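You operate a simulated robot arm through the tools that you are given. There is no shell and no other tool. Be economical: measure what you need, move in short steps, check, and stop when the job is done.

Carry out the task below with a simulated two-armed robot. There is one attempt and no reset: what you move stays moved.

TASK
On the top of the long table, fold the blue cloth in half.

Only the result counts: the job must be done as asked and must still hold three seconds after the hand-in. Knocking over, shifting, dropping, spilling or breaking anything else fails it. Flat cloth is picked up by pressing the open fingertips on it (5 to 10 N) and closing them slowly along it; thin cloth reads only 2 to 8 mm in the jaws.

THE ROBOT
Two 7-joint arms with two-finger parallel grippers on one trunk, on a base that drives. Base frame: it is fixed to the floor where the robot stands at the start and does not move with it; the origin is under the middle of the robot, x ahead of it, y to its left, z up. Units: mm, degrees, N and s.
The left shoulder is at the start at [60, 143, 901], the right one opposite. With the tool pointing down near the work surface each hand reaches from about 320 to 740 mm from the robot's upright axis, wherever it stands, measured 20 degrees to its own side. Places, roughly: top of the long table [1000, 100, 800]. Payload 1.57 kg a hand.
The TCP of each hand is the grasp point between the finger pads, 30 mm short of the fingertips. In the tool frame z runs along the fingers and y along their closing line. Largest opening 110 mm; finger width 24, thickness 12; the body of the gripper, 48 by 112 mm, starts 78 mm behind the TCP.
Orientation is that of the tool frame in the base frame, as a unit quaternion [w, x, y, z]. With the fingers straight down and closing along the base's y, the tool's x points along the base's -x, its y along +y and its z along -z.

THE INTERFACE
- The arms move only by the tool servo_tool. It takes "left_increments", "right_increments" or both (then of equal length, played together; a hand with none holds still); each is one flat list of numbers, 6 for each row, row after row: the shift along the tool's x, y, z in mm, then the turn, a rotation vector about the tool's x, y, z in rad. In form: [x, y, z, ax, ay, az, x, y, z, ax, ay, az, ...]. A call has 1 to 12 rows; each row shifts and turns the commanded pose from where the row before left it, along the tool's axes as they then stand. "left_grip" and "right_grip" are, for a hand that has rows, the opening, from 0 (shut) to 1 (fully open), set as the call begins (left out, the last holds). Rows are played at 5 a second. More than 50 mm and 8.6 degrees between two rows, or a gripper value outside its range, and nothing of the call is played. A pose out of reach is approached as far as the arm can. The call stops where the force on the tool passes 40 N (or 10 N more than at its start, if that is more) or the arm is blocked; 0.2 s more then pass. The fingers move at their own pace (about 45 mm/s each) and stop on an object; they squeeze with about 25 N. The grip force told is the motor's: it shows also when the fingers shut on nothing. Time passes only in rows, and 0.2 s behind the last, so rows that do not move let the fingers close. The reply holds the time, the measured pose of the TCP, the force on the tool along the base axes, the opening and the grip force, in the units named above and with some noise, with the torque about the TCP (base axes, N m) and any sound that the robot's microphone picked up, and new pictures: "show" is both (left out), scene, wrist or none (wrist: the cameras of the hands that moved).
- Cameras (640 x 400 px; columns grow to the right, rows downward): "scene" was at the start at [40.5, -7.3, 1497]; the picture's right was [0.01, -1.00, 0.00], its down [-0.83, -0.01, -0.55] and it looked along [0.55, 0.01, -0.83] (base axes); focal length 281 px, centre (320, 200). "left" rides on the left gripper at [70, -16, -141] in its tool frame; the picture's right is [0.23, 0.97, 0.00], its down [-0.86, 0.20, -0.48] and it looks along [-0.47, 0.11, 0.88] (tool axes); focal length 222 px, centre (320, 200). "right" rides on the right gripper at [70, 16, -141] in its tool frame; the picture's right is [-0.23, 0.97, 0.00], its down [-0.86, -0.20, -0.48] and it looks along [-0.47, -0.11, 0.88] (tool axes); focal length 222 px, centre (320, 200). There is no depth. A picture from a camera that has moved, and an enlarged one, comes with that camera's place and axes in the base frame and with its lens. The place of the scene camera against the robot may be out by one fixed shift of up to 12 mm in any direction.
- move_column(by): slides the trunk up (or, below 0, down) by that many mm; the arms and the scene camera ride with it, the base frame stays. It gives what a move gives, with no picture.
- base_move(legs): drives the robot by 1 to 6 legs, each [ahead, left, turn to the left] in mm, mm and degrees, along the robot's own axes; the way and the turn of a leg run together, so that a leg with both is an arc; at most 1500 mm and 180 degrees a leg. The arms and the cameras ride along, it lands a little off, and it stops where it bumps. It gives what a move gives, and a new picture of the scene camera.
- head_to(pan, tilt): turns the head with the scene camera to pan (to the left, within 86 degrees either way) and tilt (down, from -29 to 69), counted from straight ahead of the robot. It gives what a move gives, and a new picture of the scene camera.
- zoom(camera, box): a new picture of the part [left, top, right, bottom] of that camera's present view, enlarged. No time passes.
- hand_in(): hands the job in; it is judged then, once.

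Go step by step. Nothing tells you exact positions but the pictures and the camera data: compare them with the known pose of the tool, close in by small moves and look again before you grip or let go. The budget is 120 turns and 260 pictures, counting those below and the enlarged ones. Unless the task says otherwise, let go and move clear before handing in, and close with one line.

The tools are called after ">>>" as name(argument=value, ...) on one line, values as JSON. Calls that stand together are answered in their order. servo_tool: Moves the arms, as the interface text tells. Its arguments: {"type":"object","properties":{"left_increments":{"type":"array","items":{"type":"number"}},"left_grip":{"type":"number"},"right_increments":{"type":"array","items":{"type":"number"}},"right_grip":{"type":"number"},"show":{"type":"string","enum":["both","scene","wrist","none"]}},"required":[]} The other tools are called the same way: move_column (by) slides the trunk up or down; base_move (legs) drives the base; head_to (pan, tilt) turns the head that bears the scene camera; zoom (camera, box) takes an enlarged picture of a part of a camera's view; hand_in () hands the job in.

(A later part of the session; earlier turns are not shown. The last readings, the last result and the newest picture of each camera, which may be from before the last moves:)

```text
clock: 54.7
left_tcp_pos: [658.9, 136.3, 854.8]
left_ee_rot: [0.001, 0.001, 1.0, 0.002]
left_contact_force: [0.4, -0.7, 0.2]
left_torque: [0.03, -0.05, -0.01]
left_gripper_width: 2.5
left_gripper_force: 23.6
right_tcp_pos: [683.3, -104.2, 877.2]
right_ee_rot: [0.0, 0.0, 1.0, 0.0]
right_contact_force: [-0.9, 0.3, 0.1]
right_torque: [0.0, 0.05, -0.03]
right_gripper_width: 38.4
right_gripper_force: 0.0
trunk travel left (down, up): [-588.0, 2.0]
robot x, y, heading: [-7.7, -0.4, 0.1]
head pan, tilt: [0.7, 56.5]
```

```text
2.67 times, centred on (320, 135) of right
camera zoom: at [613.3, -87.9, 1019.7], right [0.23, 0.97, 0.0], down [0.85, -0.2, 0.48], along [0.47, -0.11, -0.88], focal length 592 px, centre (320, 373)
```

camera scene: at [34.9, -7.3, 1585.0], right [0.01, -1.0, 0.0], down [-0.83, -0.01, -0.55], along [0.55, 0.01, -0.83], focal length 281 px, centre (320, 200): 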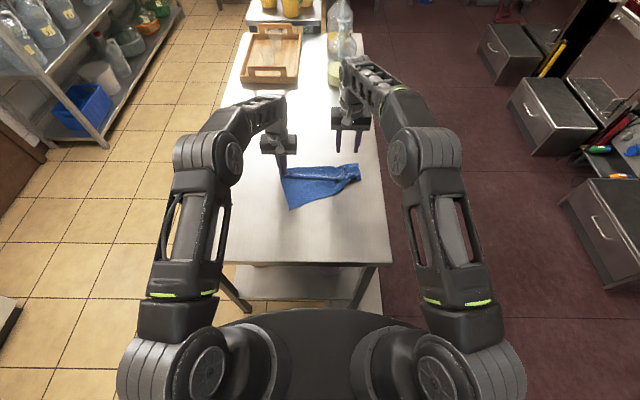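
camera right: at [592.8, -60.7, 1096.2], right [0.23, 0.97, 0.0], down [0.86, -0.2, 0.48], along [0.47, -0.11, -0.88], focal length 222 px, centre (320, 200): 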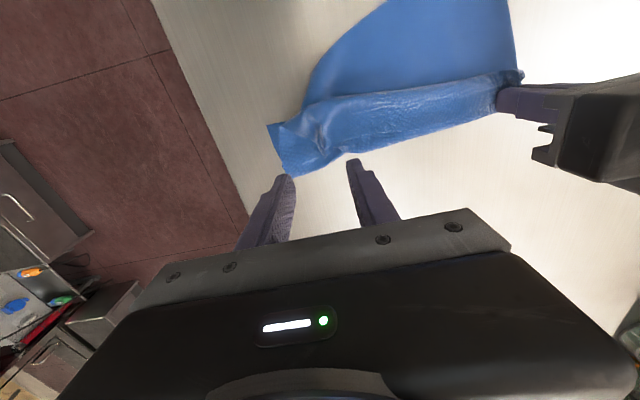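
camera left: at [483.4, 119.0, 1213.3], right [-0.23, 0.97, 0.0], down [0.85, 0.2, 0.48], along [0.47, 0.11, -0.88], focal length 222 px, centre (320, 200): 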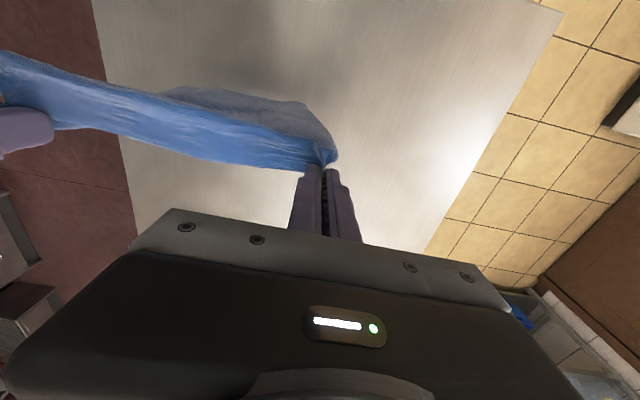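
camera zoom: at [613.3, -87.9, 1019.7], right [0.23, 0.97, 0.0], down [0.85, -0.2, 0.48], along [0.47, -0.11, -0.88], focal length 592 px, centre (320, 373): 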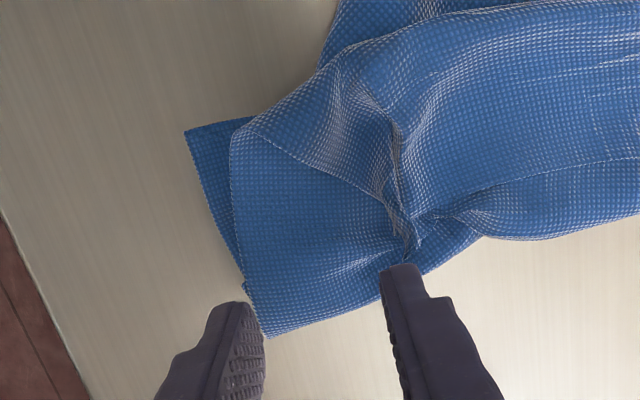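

>>> servo_tool(right_increments=[-1, -3, 10, 0, 0, 0, 0, 0, 12, 0, 0, 0, 0, 0, 2.5, 0, 0, 0, 0, 0, 0, 0, 0, 0], show="none")

```text
clock: 55.7
left_tcp_pos: [659.6, 136.8, 854.6]
left_ee_rot: [0.001, 0.001, 1.0, 0.002]
left_contact_force: [-0.3, -0.7, -0.1]
left_torque: [0.01, 0.01, 0.02]
left_gripper_width: 2.6
left_gripper_force: 24.1
right_tcp_pos: [683.3, -106.5, 851.6]
right_ee_rot: [0.001, 0.001, 1.0, 0.0]
right_contact_force: [-0.2, 0.5, 3.8]
right_torque: [-0.07, 0.04, 0.01]
right_gripper_width: 38.4
right_gripper_force: 0.0
trunk travel left (down, up): [-588.0, 2.0]
robot x, y, heading: [-5.4, 1.4, -0.1]
head pan, tilt: [0.7, 56.5]
```

>>> servo_tool(right_increments=[0, 0, 0, 0, 0, 0, 0, 0, 0, 0, 0, 0], right_grip=0.2, show="none")

>>> servo_tool(right_increments=[0, 0, 0, 0, 0, 0, 0, 0, 0, 0, 0, 0, 0, 0, 0, 0, 0, 0], right_grip=0.0, show="none")

>>> servo_tool(left_increments=[0, 0, -20, 0, 0, 0, 3, 0, -20, 0, 0, 0], right_increments=[0, 0, -20, 0, 0, 0, 5, 0, -20, 0, 0, 0], show="wrist")

>>> zoom(camera="scene", box=[260, 140, 380, 220])

```text
clock: 56.3
left_tcp_pos: [659.0, 137.6, 855.1]
left_ee_rot: [0.002, 0.0, 1.0, 0.001]
left_contact_force: [0.9, 0.1, -0.6]
left_torque: [0.02, 0.02, -0.01]
left_gripper_width: 2.7
left_gripper_force: 23.7
right_tcp_pos: [684.1, -106.6, 851.7]
right_ee_rot: [0.0, 0.0, 1.0, 0.0]
right_contact_force: [0.4, -0.7, 4.5]
right_torque: [-0.03, 0.0, 0.01]
right_gripper_width: 22.4
right_gripper_force: 0.1
trunk travel left (down, up): [-588.0, 2.0]
robot x, y, heading: [-4.5, 0.7, -0.1]
head pan, tilt: [0.7, 56.5]
```

```text
clock: 57.1
left_tcp_pos: [658.7, 137.1, 856.2]
left_ee_rot: [0.002, -0.001, 1.0, 0.002]
left_contact_force: [-0.1, -0.1, 0.6]
left_torque: [0.01, -0.02, -0.01]
left_gripper_width: 2.9
left_gripper_force: 23.7
right_tcp_pos: [682.6, -106.9, 852.1]
right_ee_rot: [-0.001, -0.002, 1.0, 0.0]
right_contact_force: [0.0, 0.1, 5.4]
right_torque: [-0.01, 0.01, 0.01]
right_gripper_width: 2.9
right_gripper_force: 24.5
trunk travel left (down, up): [-588.0, 2.0]
robot x, y, heading: [-5.8, -1.8, 0.1]
head pan, tilt: [0.7, 56.5]
```

```text
clock: 57.7
left_tcp_pos: [654.9, 135.5, 894.2]
left_ee_rot: [0.001, 0.0, 1.0, 0.002]
left_contact_force: [0.3, 0.8, -0.4]
left_torque: [0.01, -0.03, 0.0]
left_gripper_width: 2.8
left_gripper_force: 23.9
right_tcp_pos: [676.8, -106.7, 891.8]
right_ee_rot: [0.001, -0.001, 1.0, 0.0]
right_contact_force: [-0.8, 0.1, -1.1]
right_torque: [0.02, 0.03, -0.02]
right_gripper_width: 3.0
right_gripper_force: 24.6
trunk travel left (down, up): [-588.0, 2.0]
robot x, y, heading: [-4.7, 0.1, -0.0]
head pan, tilt: [0.7, 56.5]
camera right: at [607.0, -91.0, 1034.7], right [0.23, 0.97, 0.0], down [0.86, -0.2, 0.48], along [0.47, -0.11, -0.88], focal length 222 px, centre (320, 200)
camera left: at [584.0, 119.8, 1036.4], right [-0.23, 0.97, 0.0], down [0.85, 0.2, 0.48], along [0.47, 0.11, -0.88], focal length 222 px, centre (320, 200)
```

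right: 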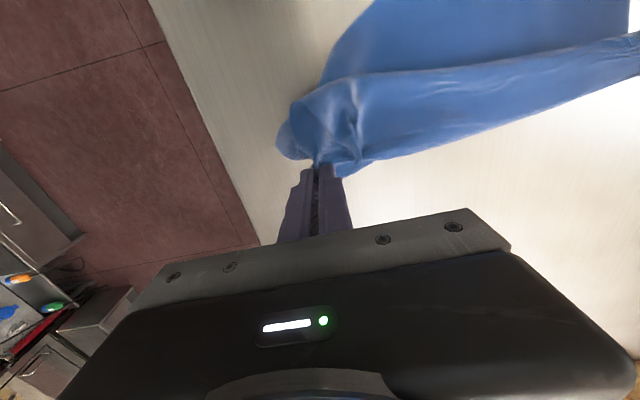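
left: 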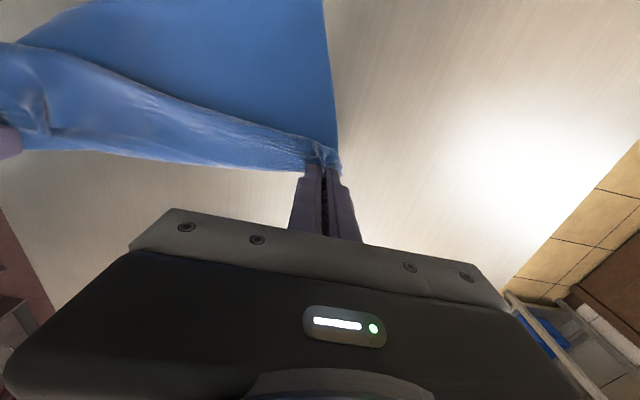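

```text
5.00 times, centred on (320, 180) of scene
camera zoom: at [34.8, -7.2, 1584.9], right [0.01, -1.0, 0.0], down [-0.83, -0.01, -0.55], along [0.55, 0.01, -0.83], focal length 1403 px, centre (320, 300)
```

zoom: 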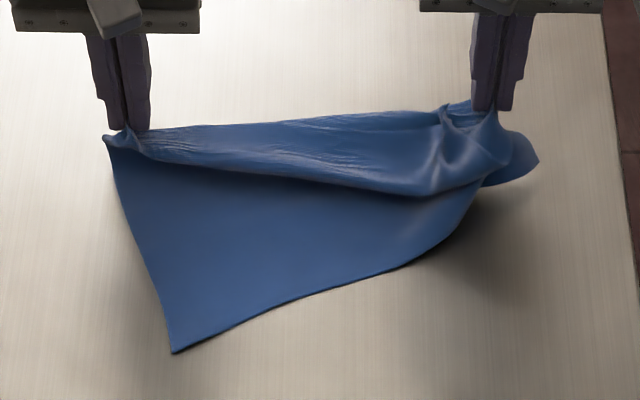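

>>> servo_tool(left_increments=[17, 0, -38, 0, 0, 0, 17, 0, -38, 0, 0, 0, 17, 0, -38, 0, 0, 0, 17, 0, -38, 0, 0, 0, 17, 0, -38, 0, 0, 0, 20, 0, 0, 0, 0, 0], right_increments=[21, -1, -38, 0, 0, 0, 21, -1, -38, 0, 0, 0, 21, -1, -38, 0, 0, 0, 21, -1, -38, 0, 0, 0, 21, -1, -38, 0, 0, 0, 20, 0, 0, 0, 0, 0], show="both")

>>> zoom(camera="scene", box=[230, 100, 400, 250])

```text
clock: 59.1
left_tcp_pos: [550.6, 135.2, 1085.5]
left_ee_rot: [0.001, -0.001, 1.0, 0.002]
left_contact_force: [0.3, 0.7, -0.4]
left_torque: [0.03, -0.02, 0.02]
left_gripper_width: 2.7
left_gripper_force: 23.7
right_tcp_pos: [551.5, -112.7, 1083.2]
right_ee_rot: [0.0, -0.001, 1.0, 0.0]
right_contact_force: [-0.3, 0.5, 0.1]
right_torque: [0.02, -0.04, 0.03]
right_gripper_width: 2.9
right_gripper_force: 23.8
trunk travel left (down, up): [-588.0, 2.0]
robot x, y, heading: [-7.4, 3.1, -0.0]
head pan, tilt: [0.7, 56.5]
camera scene: at [34.7, -7.3, 1585.0], right [0.01, -1.0, 0.0], down [-0.83, -0.01, -0.55], along [0.55, 0.01, -0.83], focal length 281 px, centre (320, 200)
camera right: at [480.8, -95.8, 1224.0], right [0.23, 0.97, 0.0], down [0.86, -0.2, 0.48], along [0.47, -0.11, -0.88], focal length 222 px, centre (320, 200)
camera left: at [478.8, 119.3, 1227.0], right [-0.23, 0.97, 0.0], down [0.85, 0.2, 0.48], along [0.47, 0.11, -0.88], focal length 222 px, centre (320, 200)
```

scene: 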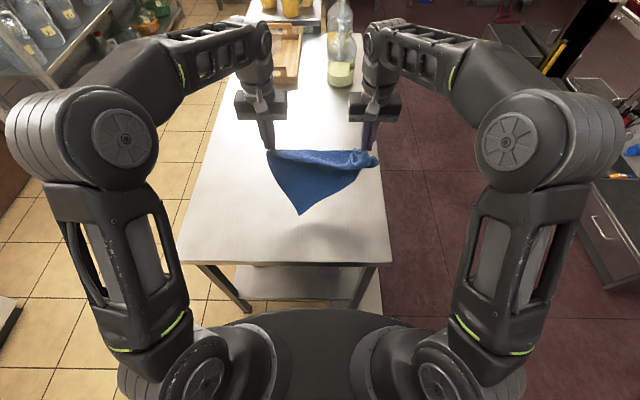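
right: 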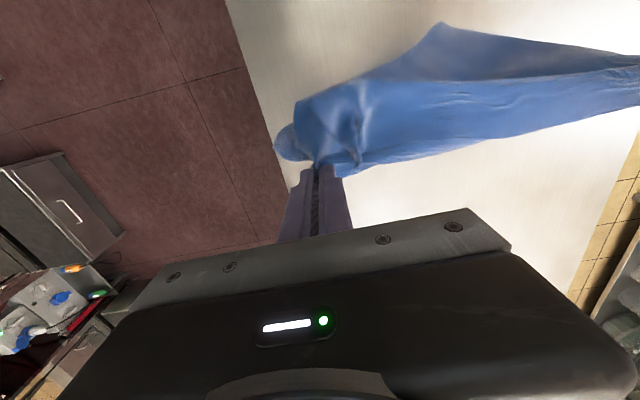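
left: 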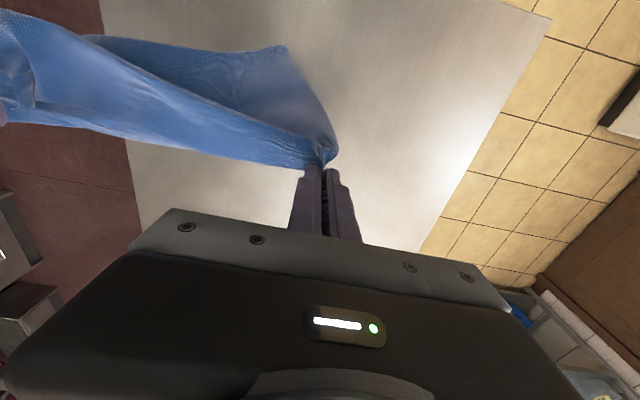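

```text
2.67 times, centred on (315, 175) of scene
camera zoom: at [34.7, -7.3, 1585.0], right [0.01, -1.0, 0.0], down [-0.83, -0.01, -0.55], along [0.55, 0.01, -0.83], focal length 748 px, centre (333, 267)
```

zoom: 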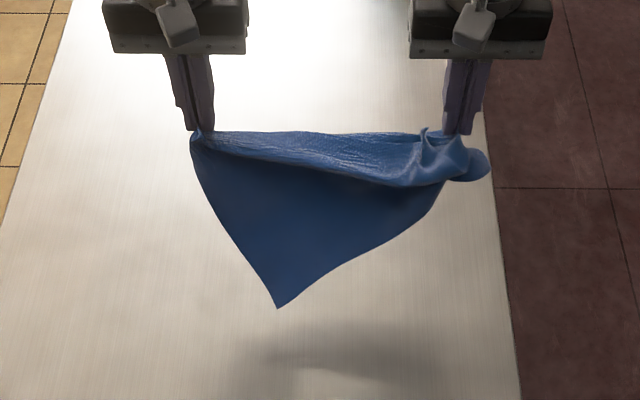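

The right hand caught two corners at once (far-right and near-right). The near-left corner hangs free, so I will lay the cloth down, release the right hand, and take the near-left corner instead. Hanging the cloth from its left side lets the rest unravel.

>>> servo_tool(left_increments=[0, 0, 20, 0, 0, 0, -14, 0, 20, 0, 0, 0, -14, 0, 20, 0, 0, 0, -16, 0, 20, 0, 0, 0, -18, 0, 24, 0, 0, 0, -18, 0, 24, 0, 0, 0, -12, 0, 28, 0, 0, 0, -10, 0, 28, 0, 0, 0, -5, 0, 24, 0, 0, 0, 0, 0, 20, 0, 0, 0], right_increments=[0, 0, 20, 0, 0, 0, -14, 0, 20, 0, 0, 0, -14, 0, 20, 0, 0, 0, -16, 0, 20, 0, 0, 0, -18, 0, 24, 0, 0, 0, -18, 0, 24, 0, 0, 0, -12, 0, 28, 0, 0, 0, -10, 0, 28, 0, 0, 0, -5, 0, 24, 0, 0, 0, 0, 0, 18, 0, 0, 0], show="none")

>>> servo_tool(right_increments=[0, 0, 0, 0, 0, 0, 0, 0, 0, 0, 0, 0, 0, 0, -15, 0, 0, 0, 0, 0, -40, 0, 0, 0, 0, 0, -40, 0, 0, 0, 0, 0, -30, 0, 0, 0], right_grip=0.5, show="scene")

>>> zoom(camera="scene", box=[230, 100, 400, 250])

```text
clock: 61.3
left_tcp_pos: [657.7, 136.7, 857.0]
left_ee_rot: [0.001, -0.001, 1.0, 0.001]
left_contact_force: [0.1, 0.4, 0.1]
left_torque: [0.0, 0.0, -0.02]
left_gripper_width: 2.5
left_gripper_force: 23.8
right_tcp_pos: [659.6, -112.1, 854.8]
right_ee_rot: [0.0, 0.0, 1.0, 0.0]
right_contact_force: [-0.1, 0.8, 0.5]
right_torque: [0.01, 0.01, 0.01]
right_gripper_width: 2.7
right_gripper_force: 23.7
trunk travel left (down, up): [-588.0, 2.0]
robot x, y, heading: [-4.3, 0.5, 0.2]
head pan, tilt: [0.7, 56.5]
```

```text
clock: 62.7
left_tcp_pos: [657.8, 137.2, 857.8]
left_ee_rot: [0.001, 0.0, 1.0, 0.001]
left_contact_force: [0.0, -0.5, 0.7]
left_torque: [-0.01, 0.0, -0.01]
left_gripper_width: 2.4
left_gripper_force: 23.6
right_tcp_pos: [658.6, -112.4, 980.3]
right_ee_rot: [0.0, 0.0, 1.0, 0.0]
right_contact_force: [-0.3, -0.4, 0.9]
right_torque: [0.02, -0.04, -0.04]
right_gripper_width: 55.0
right_gripper_force: 0.1
trunk travel left (down, up): [-588.0, 2.0]
robot x, y, heading: [-5.0, 2.3, 0.0]
head pan, tilt: [0.7, 56.5]
camera scene: at [35.1, -7.2, 1585.0], right [0.01, -1.0, 0.0], down [-0.83, -0.01, -0.55], along [0.55, 0.01, -0.83], focal length 281 px, centre (320, 200)
```

scene: 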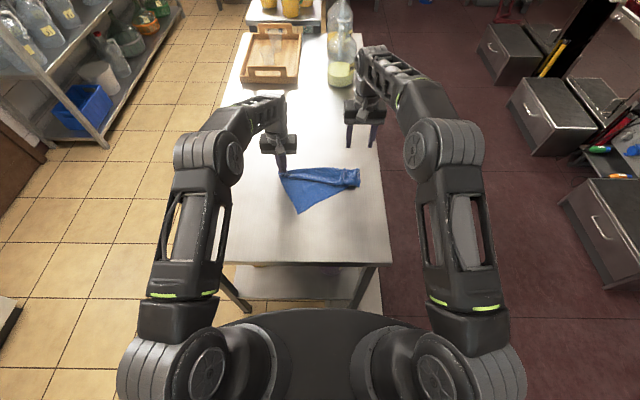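

```text
2.67 times, centred on (315, 175) of scene
camera zoom: at [35.1, -7.2, 1585.0], right [0.01, -1.0, 0.0], down [-0.83, -0.01, -0.55], along [0.55, 0.01, -0.83], focal length 748 px, centre (333, 267)
```

zoom: 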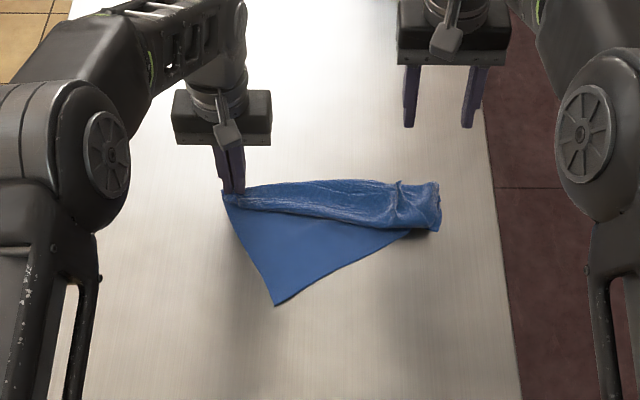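

The near-left corner lies at about (487, 70). I bring the right hand above it.

>>> servo_tool(right_increments=[30, 34, 6, 0, 0, 0, 30, 34, 6, 0, 0, 0, 30, 34, 6, 0, 0, 0, 30, 34, 6, 0, 0, 0, 28, 34, 6, 0, 0, 0, 0, 0, 40, 0, 0, 0], right_grip=0.28, show="both")

>>> zoom(camera="right", box=[200, 60, 440, 210])

```text
clock: 64.1
left_tcp_pos: [659.6, 137.0, 856.4]
left_ee_rot: [0.001, 0.0, 1.0, 0.002]
left_contact_force: [0.1, 0.2, -0.5]
left_torque: [0.03, 0.01, -0.02]
left_gripper_width: 2.7
left_gripper_force: 24.5
right_tcp_pos: [510.3, 59.1, 910.4]
right_ee_rot: [-0.001, -0.001, 1.0, 0.0]
right_contact_force: [0.2, 0.1, 0.5]
right_torque: [0.02, -0.01, 0.01]
right_gripper_width: 30.7
right_gripper_force: 0.0
trunk travel left (down, up): [-588.0, 2.0]
robot x, y, heading: [-5.0, -0.3, 0.0]
head pan, tilt: [0.7, 56.5]
camera scene: at [36.6, -7.5, 1585.0], right [0.01, -1.0, 0.0], down [-0.83, -0.01, -0.55], along [0.55, 0.01, -0.83], focal length 281 px, centre (320, 200)
camera right: at [440.3, 75.0, 1052.0], right [0.23, 0.97, 0.0], down [0.86, -0.2, 0.48], along [0.47, -0.11, -0.88], focal length 222 px, centre (320, 200)
```

scene: 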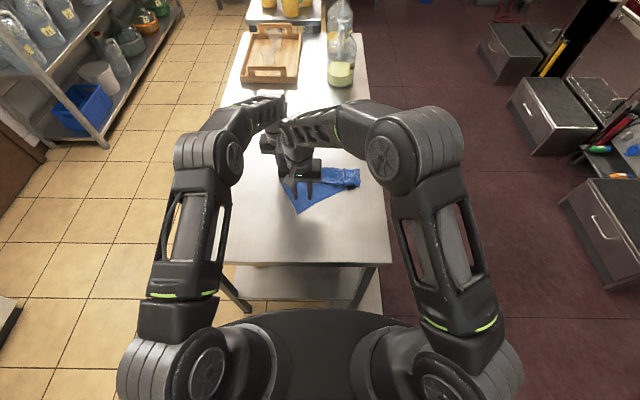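
right: 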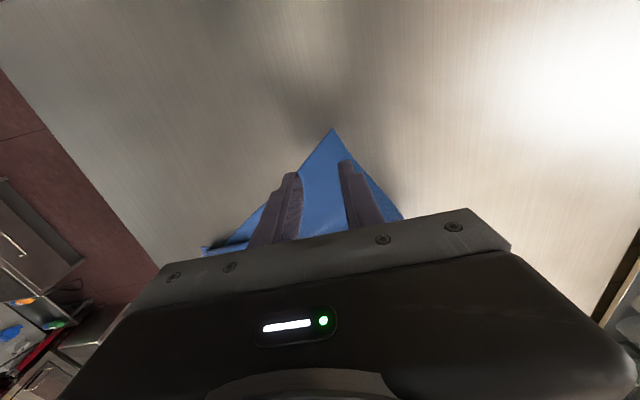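

```text
2.67 times, centred on (320, 135) of right
camera zoom: at [440.3, 75.0, 1052.0], right [0.23, 0.97, 0.0], down [0.86, -0.2, 0.48], along [0.47, -0.11, -0.88], focal length 592 px, centre (320, 373)
```

zoom: 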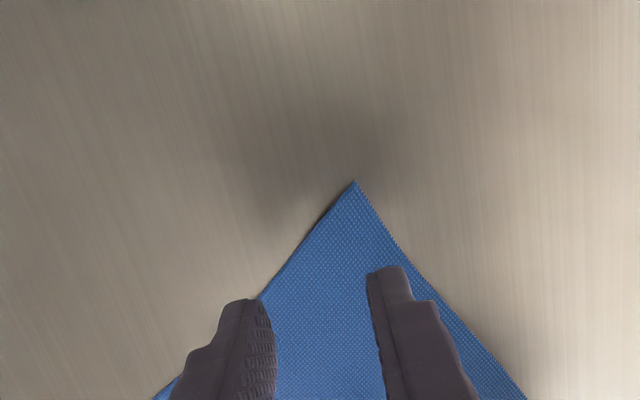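

>>> servo_tool(right_increments=[1, 10, 20, 0, 0, 0, 0, 0, 20, 0, 0, 0, 0, 0, 15, 0, 0, 0, 0, 0, 2.5, 0, 0, 0, 0, 0, 1.5, 0, 0, 0], right_grip=0.26, show="none")

```text
clock: 65.3
left_tcp_pos: [658.5, 137.9, 856.7]
left_ee_rot: [0.002, -0.001, 1.0, 0.002]
left_contact_force: [0.9, -0.4, 0.1]
left_torque: [0.01, 0.0, -0.02]
left_gripper_width: 2.8
left_gripper_force: 24.7
right_tcp_pos: [510.4, 68.3, 851.1]
right_ee_rot: [-0.001, 0.0, 1.0, 0.0]
right_contact_force: [0.0, 0.1, 0.4]
right_torque: [-0.02, -0.02, 0.02]
right_gripper_width: 28.7
right_gripper_force: 0.0
trunk travel left (down, up): [-588.0, 2.0]
robot x, y, heading: [-6.5, 0.3, -0.2]
head pan, tilt: [0.7, 56.5]
```

>>> servo_tool(right_increments=[0, 0, 1.8, 0, 0, 0, 0, 0, 0, 0, 0, 0], show="none")

```text
clock: 65.9
left_tcp_pos: [657.8, 135.8, 858.1]
left_ee_rot: [0.002, -0.001, 1.0, 0.002]
left_contact_force: [-0.3, 0.2, 0.4]
left_torque: [0.0, 0.01, 0.01]
left_gripper_width: 2.7
left_gripper_force: 23.6
right_tcp_pos: [510.9, 68.4, 851.3]
right_ee_rot: [0.001, -0.001, 1.0, 0.0]
right_contact_force: [0.4, -2.3, 12.7]
right_torque: [-0.06, -0.04, 0.0]
right_gripper_width: 28.6
right_gripper_force: 0.2
trunk travel left (down, up): [-588.0, 2.0]
robot x, y, heading: [-1.5, 1.7, -0.0]
head pan, tilt: [0.7, 56.5]
```

>>> servo_tool(right_increments=[0, 0, -0.6, 0, 0, 0, 0, 0, 0, 0, 0, 0], right_grip=0.18, show="none")

>>> servo_tool(right_increments=[0, 0, 0, 0, 0, 0, 0, 0, 0, 0, 0, 0], right_grip=0.1, show="none")

>>> servo_tool(right_increments=[0, 0, 0, 0, 0, 0, 0, 0, 0, 0, 0, 0, 0, 0, 0, 0, 0, 0], right_grip=0, show="none")

>>> servo_tool(left_increments=[0, 0, -20, 0, 0, 0, 0, 0, -40, 0, 0, 0], right_increments=[0, 0, -20, 0, 0, 0, 0, 0, -40, 0, 0, 0], show="both")

```text
clock: 66.5
left_tcp_pos: [656.7, 137.7, 858.1]
left_ee_rot: [0.002, 0.0, 1.0, 0.002]
left_contact_force: [0.5, -0.6, 0.6]
left_torque: [0.03, 0.0, -0.01]
left_gripper_width: 2.6
left_gripper_force: 24.1
right_tcp_pos: [509.7, 68.5, 851.2]
right_ee_rot: [0.001, 0.0, 1.0, 0.0]
right_contact_force: [2.4, 1.0, 14.0]
right_torque: [-0.01, -0.07, 0.01]
right_gripper_width: 18.6
right_gripper_force: 0.1
trunk travel left (down, up): [-588.0, 2.0]
robot x, y, heading: [-5.5, -0.4, -0.1]
head pan, tilt: [0.7, 56.5]
```

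```text
clock: 67.1
left_tcp_pos: [656.9, 136.7, 857.4]
left_ee_rot: [0.002, 0.0, 1.0, 0.001]
left_contact_force: [0.1, -0.5, 0.5]
left_torque: [0.0, -0.04, -0.05]
left_gripper_width: 2.4
left_gripper_force: 23.7
right_tcp_pos: [511.0, 68.0, 850.2]
right_ee_rot: [0.001, -0.001, 1.0, 0.0]
right_contact_force: [0.0, -0.6, 15.7]
right_torque: [-0.01, -0.1, 0.0]
right_gripper_width: 9.3
right_gripper_force: 0.1
trunk travel left (down, up): [-588.0, 2.0]
robot x, y, heading: [-2.5, 0.3, 0.1]
head pan, tilt: [0.7, 56.5]
```

```text
clock: 67.9
left_tcp_pos: [657.1, 137.0, 858.0]
left_ee_rot: [0.002, 0.0, 1.0, 0.002]
left_contact_force: [0.1, 0.1, 1.1]
left_torque: [-0.02, 0.0, 0.01]
left_gripper_width: 2.6
left_gripper_force: 24.1
right_tcp_pos: [510.0, 68.3, 848.9]
right_ee_rot: [0.001, 0.0, 1.0, 0.0]
right_contact_force: [0.6, 1.0, 18.1]
right_torque: [-0.01, -0.07, -0.02]
right_gripper_width: 2.3
right_gripper_force: 23.5
trunk travel left (down, up): [-588.0, 2.0]
robot x, y, heading: [-4.5, -0.9, -0.1]
head pan, tilt: [0.7, 56.5]
```

```text
clock: 68.5
left_tcp_pos: [656.7, 137.2, 918.6]
left_ee_rot: [0.002, 0.0, 1.0, 0.001]
left_contact_force: [0.2, 0.0, 0.3]
left_torque: [0.01, -0.02, -0.01]
left_gripper_width: 2.9
left_gripper_force: 24.2
right_tcp_pos: [508.4, 68.8, 909.7]
right_ee_rot: [0.0, -0.001, 1.0, -0.001]
right_contact_force: [-0.6, 0.3, -0.3]
right_torque: [0.02, -0.02, 0.02]
right_gripper_width: 2.0
right_gripper_force: 23.3
trunk travel left (down, up): [-588.0, 2.0]
robot x, y, heading: [-3.4, 1.0, -0.2]
head pan, tilt: [0.7, 56.5]
camera scene: at [34.3, -7.5, 1584.8], right [0.01, -1.0, 0.0], down [-0.83, -0.01, -0.55], along [0.55, 0.01, -0.83], focal length 281 px, centre (320, 200)
camera right: at [438.2, 84.5, 1051.8], right [0.23, 0.97, 0.0], down [0.86, -0.2, 0.48], along [0.47, -0.11, -0.88], focal length 222 px, centre (320, 200)
camera left: at [585.4, 120.4, 1058.8], right [-0.23, 0.97, 0.0], down [0.85, 0.2, 0.48], along [0.47, 0.11, -0.88], focal length 222 px, centre (320, 200)
```

scene: 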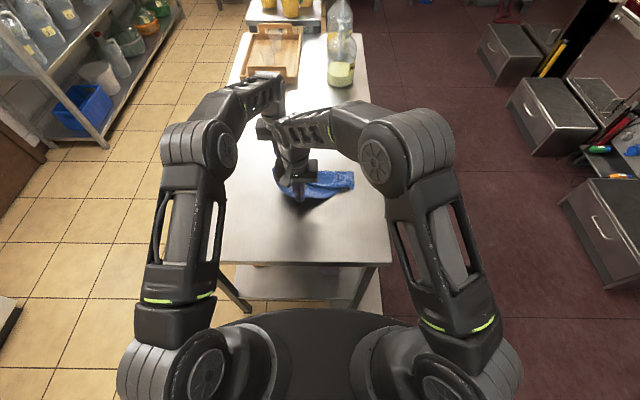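
right: 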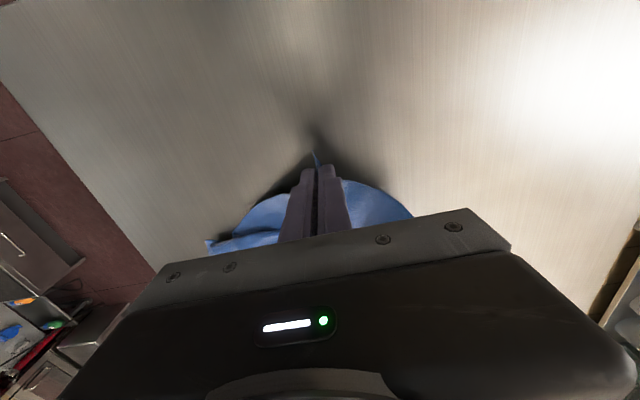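
left: 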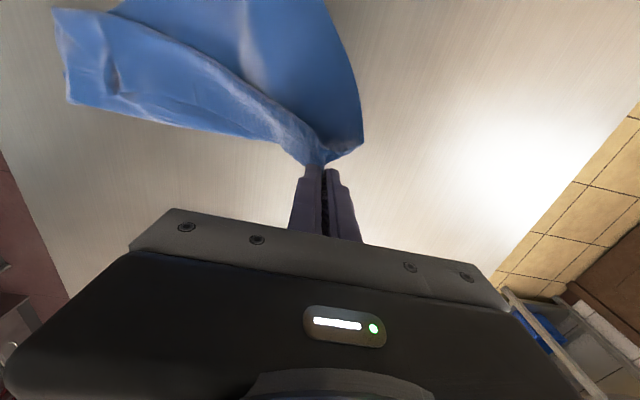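

Both hands now hold the two corners of the cloth's left side. I raise it and swing the held edge parallel to the table front so the rest unravels.

>>> servo_tool(left_increments=[27.4, -3.4, -33, 0, 0, 0, 27.4, -3.4, -33, 0, 0, 0, 27.4, -3.4, -33, 0, 0, 0, 27.4, -3.4, -33, 0, 0, 0, 27.4, -3.4, -33, 0, 0, 0], right_increments=[-2.4, -33, -34.5, 0, 0, 0, -2.4, -33, -34.5, 0, 0, 0, -2.4, -33, -34.5, 0, 0, 0, -2.4, -33, -34.5, 0, 0, 0, -2.4, -33, -34.5, 0, 0, 0], show="both")

>>> zoom(camera="scene", box=[230, 100, 400, 250])

```text
clock: 69.7
left_tcp_pos: [518.8, 115.4, 1082.4]
left_ee_rot: [0.002, 0.0, 1.0, 0.0]
left_contact_force: [0.5, -8.6, 0.1]
left_torque: [-0.18, -0.04, 0.16]
left_gripper_width: 2.8
left_gripper_force: 23.5
right_tcp_pos: [520.7, -95.4, 1083.2]
right_ee_rot: [0.0, -0.002, 1.0, 0.001]
right_contact_force: [-1.2, 7.9, 1.1]
right_torque: [0.26, 0.0, 0.13]
right_gripper_width: 1.9
right_gripper_force: 23.5
trunk travel left (down, up): [-588.0, 2.0]
robot x, y, heading: [-4.3, -2.9, 0.2]
head pan, tilt: [0.7, 56.5]
camera scene: at [33.3, -8.2, 1585.0], right [0.01, -1.0, 0.0], down [-0.83, -0.01, -0.55], along [0.55, 0.01, -0.83], focal length 281 px, centre (320, 200)
camera right: at [449.7, -79.9, 1225.9], right [0.22, 0.97, 0.0], down [0.86, -0.2, 0.48], along [0.47, -0.1, -0.88], focal length 222 px, centre (320, 200)
camera left: at [446.5, 100.1, 1223.9], right [-0.23, 0.97, 0.0], down [0.85, 0.2, 0.48], along [0.47, 0.11, -0.88], focal length 222 px, centre (320, 200)
```

scene: 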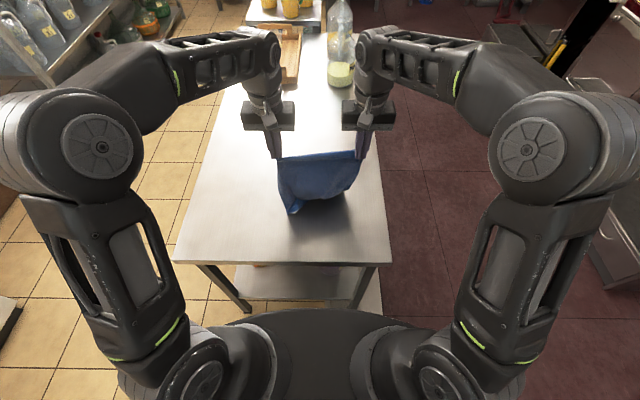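
right: 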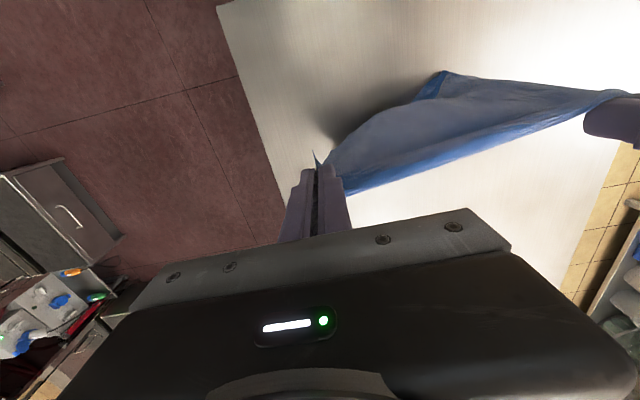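
left: 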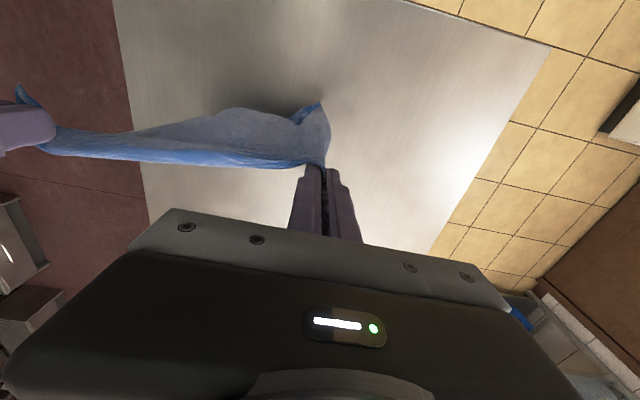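

```text
2.67 times, centred on (315, 175) of scene
camera zoom: at [33.3, -8.2, 1585.0], right [0.01, -1.0, 0.0], down [-0.83, -0.01, -0.55], along [0.55, 0.01, -0.83], focal length 748 px, centre (333, 267)
```

zoom: 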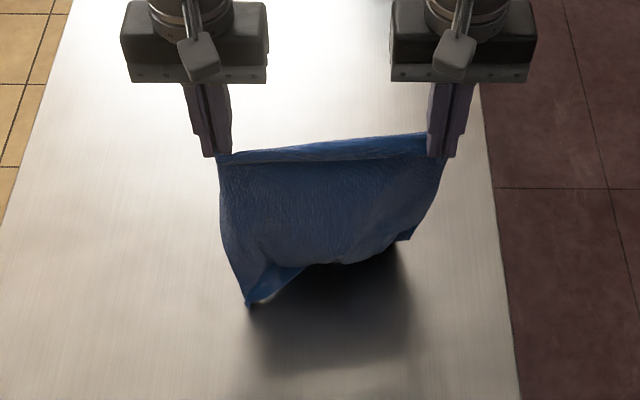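

The cloth hangs from both corners with the rest nearly unravelled. I ease the tension, raise a bit more, and yaw both hands 90° to undo the twist at the corners.

>>> servo_tool(left_increments=[0, -2, -20, 0, 0, 0, 0, -2, -20, 0, 0, 0, 0, 0, 0, 0, 0, -0.131, 0, 0, 0, 0, 0, -0.131, 0, 0, 0, 0, 0, -0.131, 0, 0, 0, 0, 0, -0.131, 0, 0, 0, 0, 0, -0.131, 0, 0, 0, 0, 0, -0.131], right_increments=[0, 2, -20, 0, 0, 0, 0, 2, -20, 0, 0, 0, 0, 0, 0, 0, 0, -0.131, 0, 0, 0, 0, 0, -0.131, 0, 0, 0, 0, 0, -0.131, 0, 0, 0, 0, 0, -0.131, 0, 0, 0, 0, 0, -0.131, 0, 0, 0, 0, 0, -0.131], show="scene")

>>> zoom(camera="scene", box=[230, 100, 400, 250])

```text
clock: 71.5
left_tcp_pos: [520.1, 114.7, 1121.7]
left_ee_rot: [0.002, -0.384, 0.923, 0.0]
left_contact_force: [0.7, 0.8, 0.3]
left_torque: [-0.04, -0.01, 0.01]
left_gripper_width: 2.7
left_gripper_force: 24.5
right_tcp_pos: [522.4, -93.4, 1122.1]
right_ee_rot: [0.001, -0.385, 0.923, 0.001]
right_contact_force: [-0.5, -0.3, -0.7]
right_torque: [0.01, -0.01, -0.02]
right_gripper_width: 2.0
right_gripper_force: 23.6
trunk travel left (down, up): [-588.0, 2.0]
robot x, y, heading: [-5.7, 4.1, -0.1]
head pan, tilt: [0.7, 56.5]
camera scene: at [35.4, -7.3, 1585.0], right [0.01, -1.0, 0.0], down [-0.83, -0.01, -0.55], along [0.55, 0.01, -0.83], focal length 281 px, centre (320, 200)
```

scene: 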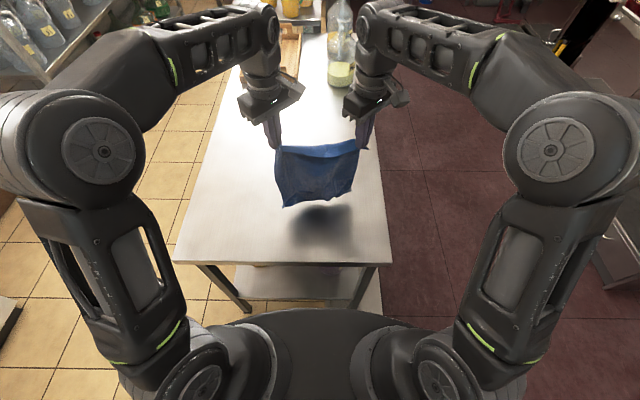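

```text
2.67 times, centred on (315, 175) of scene
camera zoom: at [35.4, -7.3, 1585.0], right [0.01, -1.0, 0.0], down [-0.83, -0.01, -0.55], along [0.55, 0.01, -0.83], focal length 748 px, centre (333, 267)
```

zoom: 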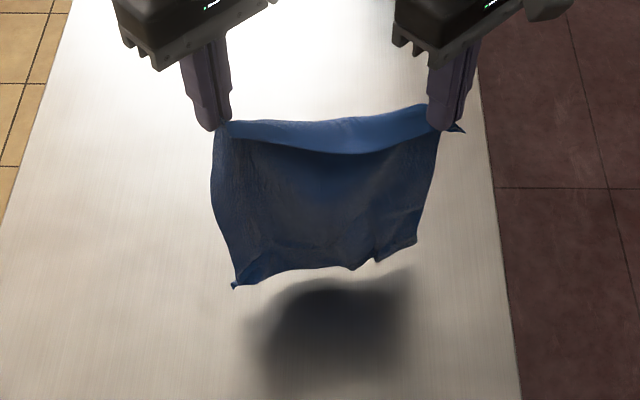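

The cloth hangs cleanly from that side. The free hem flops toward me, which suits laying the lower half away from me and bringing the held edge back. I move back so the lower edge lands near x≈425.

>>> servo_tool(left_increments=[11.3, 11.3, 0, 0, 0, 0, 11.3, 11.3, 0, 0, 0, 0, 11.3, 11.3, 0, 0, 0, 0, 11.3, 11.3, 0, 0, 0, 0, 11.3, 11.3, 0, 0, 0, 0, 11.3, 11.3, 0, 0, 0, 0, 0, 0, 3, 0, 0, 0, 0, 0, 0, 0, 0, 0, 0, 0, 0, 0, 0, 0], right_increments=[11.3, 11.3, 0, 0, 0, 0, 11.3, 11.3, 0, 0, 0, 0, 11.3, 11.3, 0, 0, 0, 0, 11.3, 11.3, 0, 0, 0, 0, 11.3, 11.3, 0, 0, 0, 0, 11.3, 11.3, 0, 0, 0, 0, 0, 0, 3, 0, 0, 0, 0, 0, 0, 0, 0, 0, 0, 0, 0, 0, 0, 0], show="scene")

>>> zoom(camera="scene", box=[230, 130, 400, 280])

```text
clock: 73.5
left_tcp_pos: [424.7, 114.4, 1118.1]
left_ee_rot: [0.002, -0.384, 0.923, 0.001]
left_contact_force: [0.0, 0.0, -0.1]
left_torque: [0.02, 0.0, -0.03]
left_gripper_width: 2.7
left_gripper_force: 23.9
right_tcp_pos: [426.2, -92.4, 1119.3]
right_ee_rot: [0.0, -0.383, 0.924, 0.0]
right_contact_force: [-0.4, 0.0, -0.2]
right_torque: [0.02, 0.0, -0.03]
right_gripper_width: 2.1
right_gripper_force: 23.9
trunk travel left (down, up): [-588.0, 2.0]
robot x, y, heading: [-5.9, -3.0, 0.1]
head pan, tilt: [0.7, 56.5]
camera scene: at [35.7, -7.3, 1585.0], right [0.01, -1.0, 0.0], down [-0.83, -0.01, -0.55], along [0.55, 0.01, -0.83], focal length 281 px, centre (320, 200)
```

scene: 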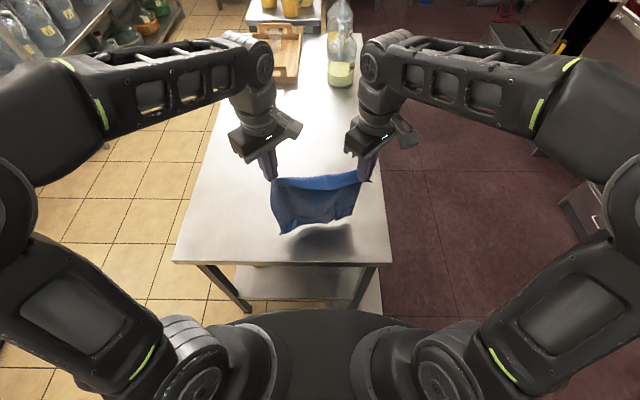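

```text
2.67 times, centred on (315, 205) of scene
camera zoom: at [35.7, -7.3, 1585.0], right [0.01, -1.0, 0.0], down [-0.83, -0.01, -0.55], along [0.55, 0.01, -0.83], focal length 748 px, centre (333, 187)
```

zoom: 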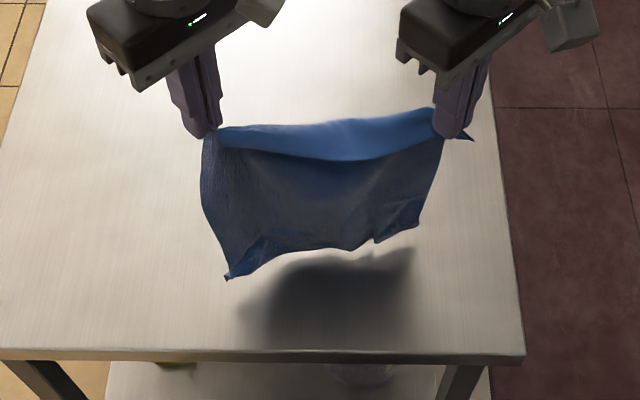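

>>> zoom(camera="right", box=[160, 0, 640, 300])

>>> zoom(camera="scene", box=[260, 165, 380, 240])

>>> zoom(camera="left", box=[0, 0, 480, 300])

```text
1.33 times, centred on (400, 150) of right
camera zoom: at [364.7, -130.9, 1262.1], right [-0.53, 0.85, 0.0], down [0.74, 0.47, 0.48], along [0.41, 0.25, -0.88], focal length 296 px, centre (213, 267)
```

zoom: 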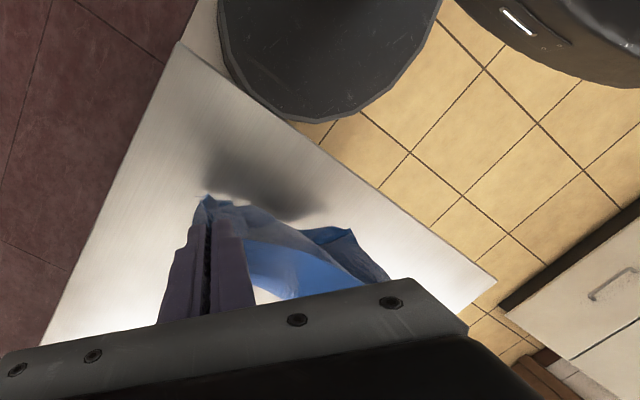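

```text
5.33 times, centred on (320, 202) of scene
camera zoom: at [35.7, -7.3, 1585.0], right [0.01, -1.0, 0.0], down [-0.83, -0.01, -0.55], along [0.55, 0.01, -0.83], focal length 1497 px, centre (320, 187)
```

zoom: 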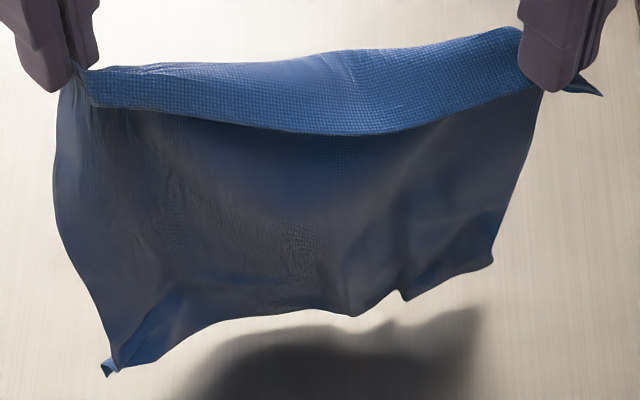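

```text
1.33 times, centred on (240, 150) of left
camera zoom: at [385.6, 53.7, 1259.5], right [-0.85, 0.53, 0.0], down [0.46, 0.74, 0.48], along [0.25, 0.41, -0.88], focal length 296 px, centre (427, 267)
```

zoom: 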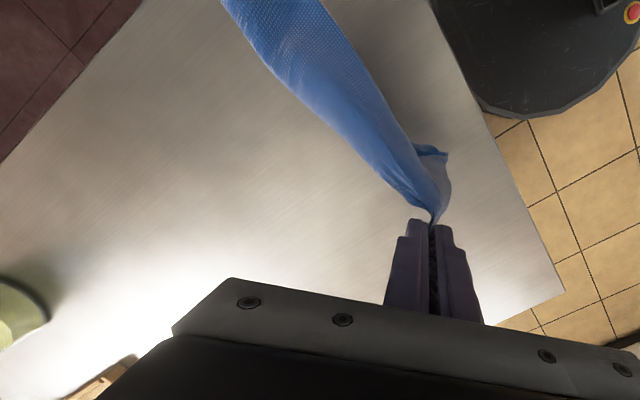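

The lower edge is twisted because the hands are only halfway through the yaw. I complete the 90°.

>>> servo_tool(left_increments=[0, 0, 0, 0, 0, -0.131, 0, 0, 0, 0, 0, -0.131, 0, 0, 0, 0, 0, -0.131, 0, 0, 0, 0, 0, -0.131, 0, 0, 0, 0, 0, -0.131, 0, 0, 0, 0, 0, -0.131, 0, 0, 0, 0, 0, 0, 0, 0, 0, 0, 0, 0], right_increments=[0, 0, 0, 0, 0, -0.131, 0, 0, 0, 0, 0, -0.131, 0, 0, 0, 0, 0, -0.131, 0, 0, 0, 0, 0, -0.131, 0, 0, 0, 0, 0, -0.131, 0, 0, 0, 0, 0, -0.131, 0, 0, 0, 0, 0, 0, 0, 0, 0, 0, 0, 0], show="none")

>>> zoom(camera="scene", box=[230, 130, 400, 280])

```text
clock: 75.3
left_tcp_pos: [423.8, 114.1, 1119.9]
left_ee_rot: [-0.002, 0.708, -0.706, -0.001]
left_contact_force: [-0.4, 0.3, 0.6]
left_torque: [0.0, 0.03, -0.01]
left_gripper_width: 2.4
left_gripper_force: 24.1
right_tcp_pos: [427.0, -94.1, 1121.3]
right_ee_rot: [0.001, 0.708, -0.706, 0.0]
right_contact_force: [1.0, -0.6, -0.1]
right_torque: [-0.02, 0.01, -0.02]
right_gripper_width: 2.0
right_gripper_force: 23.2
trunk travel left (down, up): [-588.0, 2.0]
robot x, y, heading: [-2.4, -5.1, -0.1]
head pan, tilt: [0.7, 56.5]
```

```text
2.67 times, centred on (315, 205) of scene
camera zoom: at [35.3, -7.3, 1585.0], right [0.01, -1.0, 0.0], down [-0.83, -0.01, -0.55], along [0.55, 0.01, -0.83], focal length 748 px, centre (333, 187)
```

zoom: 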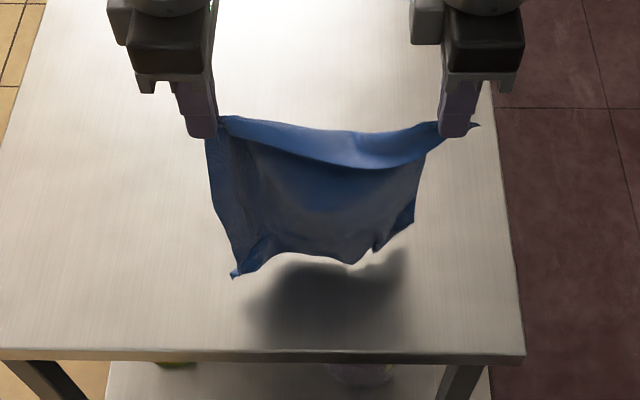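

I straighten the cloth by laying it: carry it toward the far side and lay it down while coming back toward me, so it trails flat behind the hands.

>>> servo_tool(left_increments=[0, -40, 0, 0, 0, 0, 0, -40, 0, 0, 0, 0, 0, -40, 0, 0, 0, 0, 0, -40, 0, 0, 0, 0, 0, -40, 0, 0, 0, 0, 0, -30, 0, 0, 0, 0, 0, 0, 0, 0, 0, 0], right_increments=[0, -40, 0, 0, 0, 0, 0, -40, 0, 0, 0, 0, 0, -40, 0, 0, 0, 0, 0, -40, 0, 0, 0, 0, 0, -40, 0, 0, 0, 0, 0, -30, 0, 0, 0, 0, 0, 0, 0, 0, 0, 0], show="scene")

```text
clock: 76.9
left_tcp_pos: [583.8, 114.2, 1119.5]
left_ee_rot: [-0.003, 0.708, -0.707, 0.001]
left_contact_force: [0.4, -0.3, 0.1]
left_torque: [0.0, -0.02, 0.0]
left_gripper_width: 2.6
left_gripper_force: 23.5
left hand out of reach, approached as far as the arm can: row 5, 6
right_tcp_pos: [576.1, -92.9, 1120.1]
right_ee_rot: [0.0, 0.708, -0.706, 0.0]
right_contact_force: [0.8, 0.2, 0.1]
right_torque: [0.01, 0.02, -0.01]
right_gripper_width: 2.0
right_gripper_force: 23.3
right hand out of reach, approached as far as the arm can: row 4, 5, 6
trunk travel left (down, up): [-588.0, 2.0]
robot x, y, heading: [-6.3, -1.3, -0.0]
head pan, tilt: [0.7, 56.5]
camera scene: at [35.3, -8.0, 1585.0], right [0.01, -1.0, 0.0], down [-0.83, -0.01, -0.55], along [0.55, 0.01, -0.83], focal length 281 px, centre (320, 200)
```

scene: 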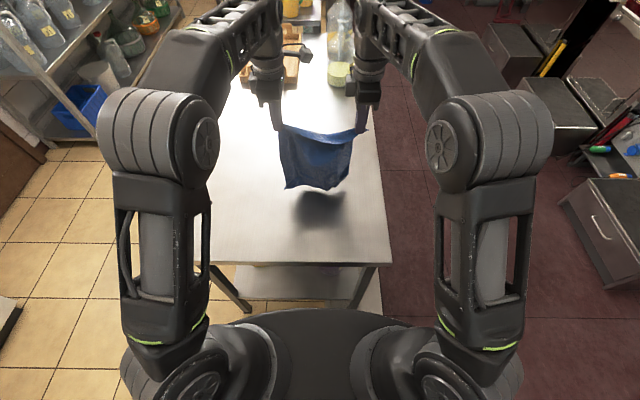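

>>> servo_tool(left_increments=[0, 15, 30, 0, 0, 0, 0, 20, 30, 0, 0, 0, 0, 25, 30, 0, 0, 0, 0, 30, 30, 0, 0, 0, 0, 30, 30, 0, 0, 0, 0, 30, 30, 0, 0, 0, 0, 30, 25, 0, 0, 0, 0, 30, 25, 0, 0, 0, 0, 30, 20, 0, 0, 0, 0, 20, 8, 0, 0, 0], right_increments=[0, 15, 30, 0, 0, 0, 0, 20, 30, 0, 0, 0, 0, 25, 30, 0, 0, 0, 0, 30, 30, 0, 0, 0, 0, 30, 30, 0, 0, 0, 0, 30, 30, 0, 0, 0, 0, 30, 25, 0, 0, 0, 0, 30, 25, 0, 0, 0, 0, 30, 20, 0, 0, 0, 0, 20, 8, 0, 0, 0], show="scene")

>>> zoom(camera="scene", box=[230, 130, 400, 280])

```text
clock: 79.1
left_tcp_pos: [324.1, 114.8, 861.1]
left_ee_rot: [-0.002, 0.708, -0.706, 0.0]
left_contact_force: [0.0, 0.3, 0.8]
left_torque: [-0.01, -0.03, -0.01]
left_gripper_width: 2.5
left_gripper_force: 23.6
right_tcp_pos: [316.5, -94.7, 862.7]
right_ee_rot: [-0.001, 0.708, -0.707, 0.0]
right_contact_force: [-0.2, 0.0, -1.1]
right_torque: [-0.02, -0.02, 0.0]
right_gripper_width: 2.3
right_gripper_force: 23.2
trunk travel left (down, up): [-588.0, 2.0]
robot x, y, heading: [-3.2, 0.1, 0.1]
head pan, tilt: [0.7, 56.5]
camera scene: at [34.8, -7.3, 1585.0], right [0.01, -1.0, 0.0], down [-0.83, -0.01, -0.55], along [0.55, 0.01, -0.83], focal length 281 px, centre (320, 200)
```

scene: 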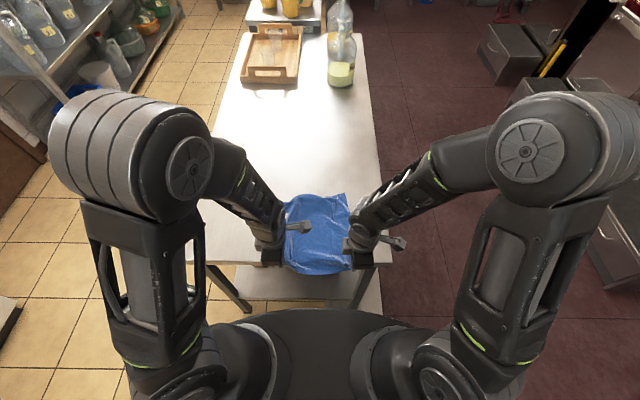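

```text
2.67 times, centred on (315, 205) of scene
camera zoom: at [34.8, -7.3, 1585.0], right [0.01, -1.0, 0.0], down [-0.83, -0.01, -0.55], along [0.55, 0.01, -0.83], focal length 748 px, centre (333, 187)
```

zoom: 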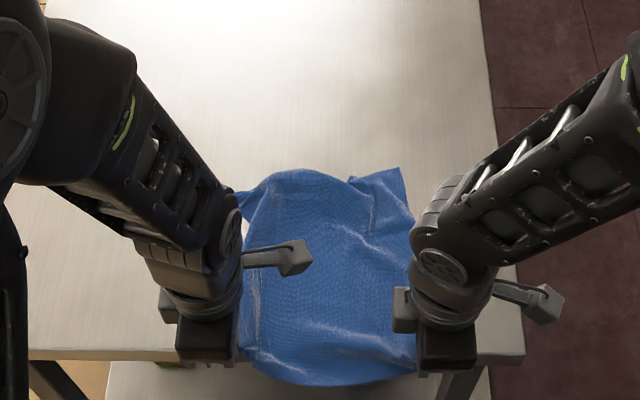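

The cloth is now laid out fairly straight, trailing from the hands at the table's near edge. I lift it to hang again above x≈440.

>>> servo_tool(left_increments=[0, -10, -35, 0, 0, 0, 0, -10, -35, 0, 0, 0, 0, -15, -35, 0, 0, 0, 0, -15, -35, 0, 0, 0, 0, -18, -35, 0, 0, 0, 0, -18, -35, 0, 0, 0, 0, -15, -30, 0, 0, 0, 0, -15, -20, 0, 0, 0, 0, 0, 0, 0, 0, 0, 0, 0, 0, 0, 0, 0], right_increments=[0, -12, -35, 0, 0, 0, 0, -12, -35, 0, 0, 0, 0, -16, -35, 0, 0, 0, 0, -16, -35, 0, 0, 0, 0, -18, -35, 0, 0, 0, 0, -18, -35, 0, 0, 0, 0, -15, -30, 0, 0, 0, 0, -15, -20, 0, 0, 0, 0, 0, 0, 0, 0, 0, 0, 0, 0, 0, 0, 0], show="scene")

>>> zoom(camera="scene", box=[230, 130, 400, 280])

```text
clock: 81.3
left_tcp_pos: [441.0, 114.7, 1120.1]
left_ee_rot: [-0.002, 0.708, -0.706, 0.0]
left_contact_force: [1.0, -0.1, -0.4]
left_torque: [-0.01, -0.01, -0.02]
left_gripper_width: 2.5
left_gripper_force: 24.1
right_tcp_pos: [440.1, -93.7, 1122.2]
right_ee_rot: [-0.001, 0.708, -0.707, 0.0]
right_contact_force: [0.1, 0.4, -0.5]
right_torque: [0.02, 0.0, 0.02]
right_gripper_width: 2.2
right_gripper_force: 23.1
trunk travel left (down, up): [-588.0, 2.0]
robot x, y, heading: [-5.9, 0.0, -0.0]
head pan, tilt: [0.7, 56.5]
camera scene: at [35.6, -7.3, 1585.0], right [0.01, -1.0, 0.0], down [-0.83, -0.01, -0.55], along [0.55, 0.01, -0.83], focal length 281 px, centre (320, 200)
```

scene: 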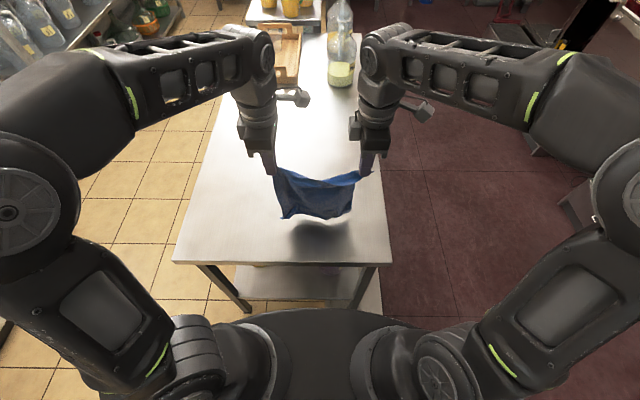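

```text
2.67 times, centred on (315, 205) of scene
camera zoom: at [35.6, -7.3, 1585.0], right [0.01, -1.0, 0.0], down [-0.83, -0.01, -0.55], along [0.55, 0.01, -0.83], focal length 748 px, centre (333, 187)
```

zoom: 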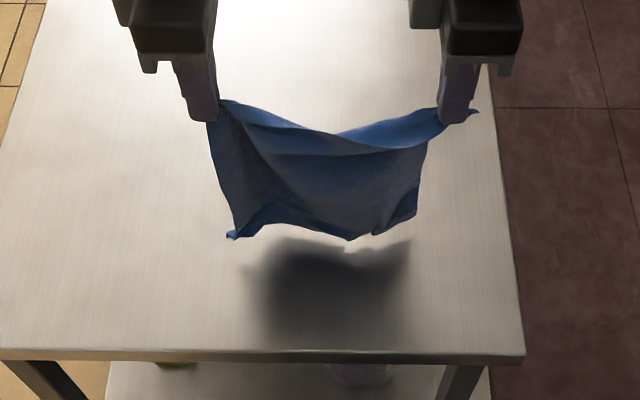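

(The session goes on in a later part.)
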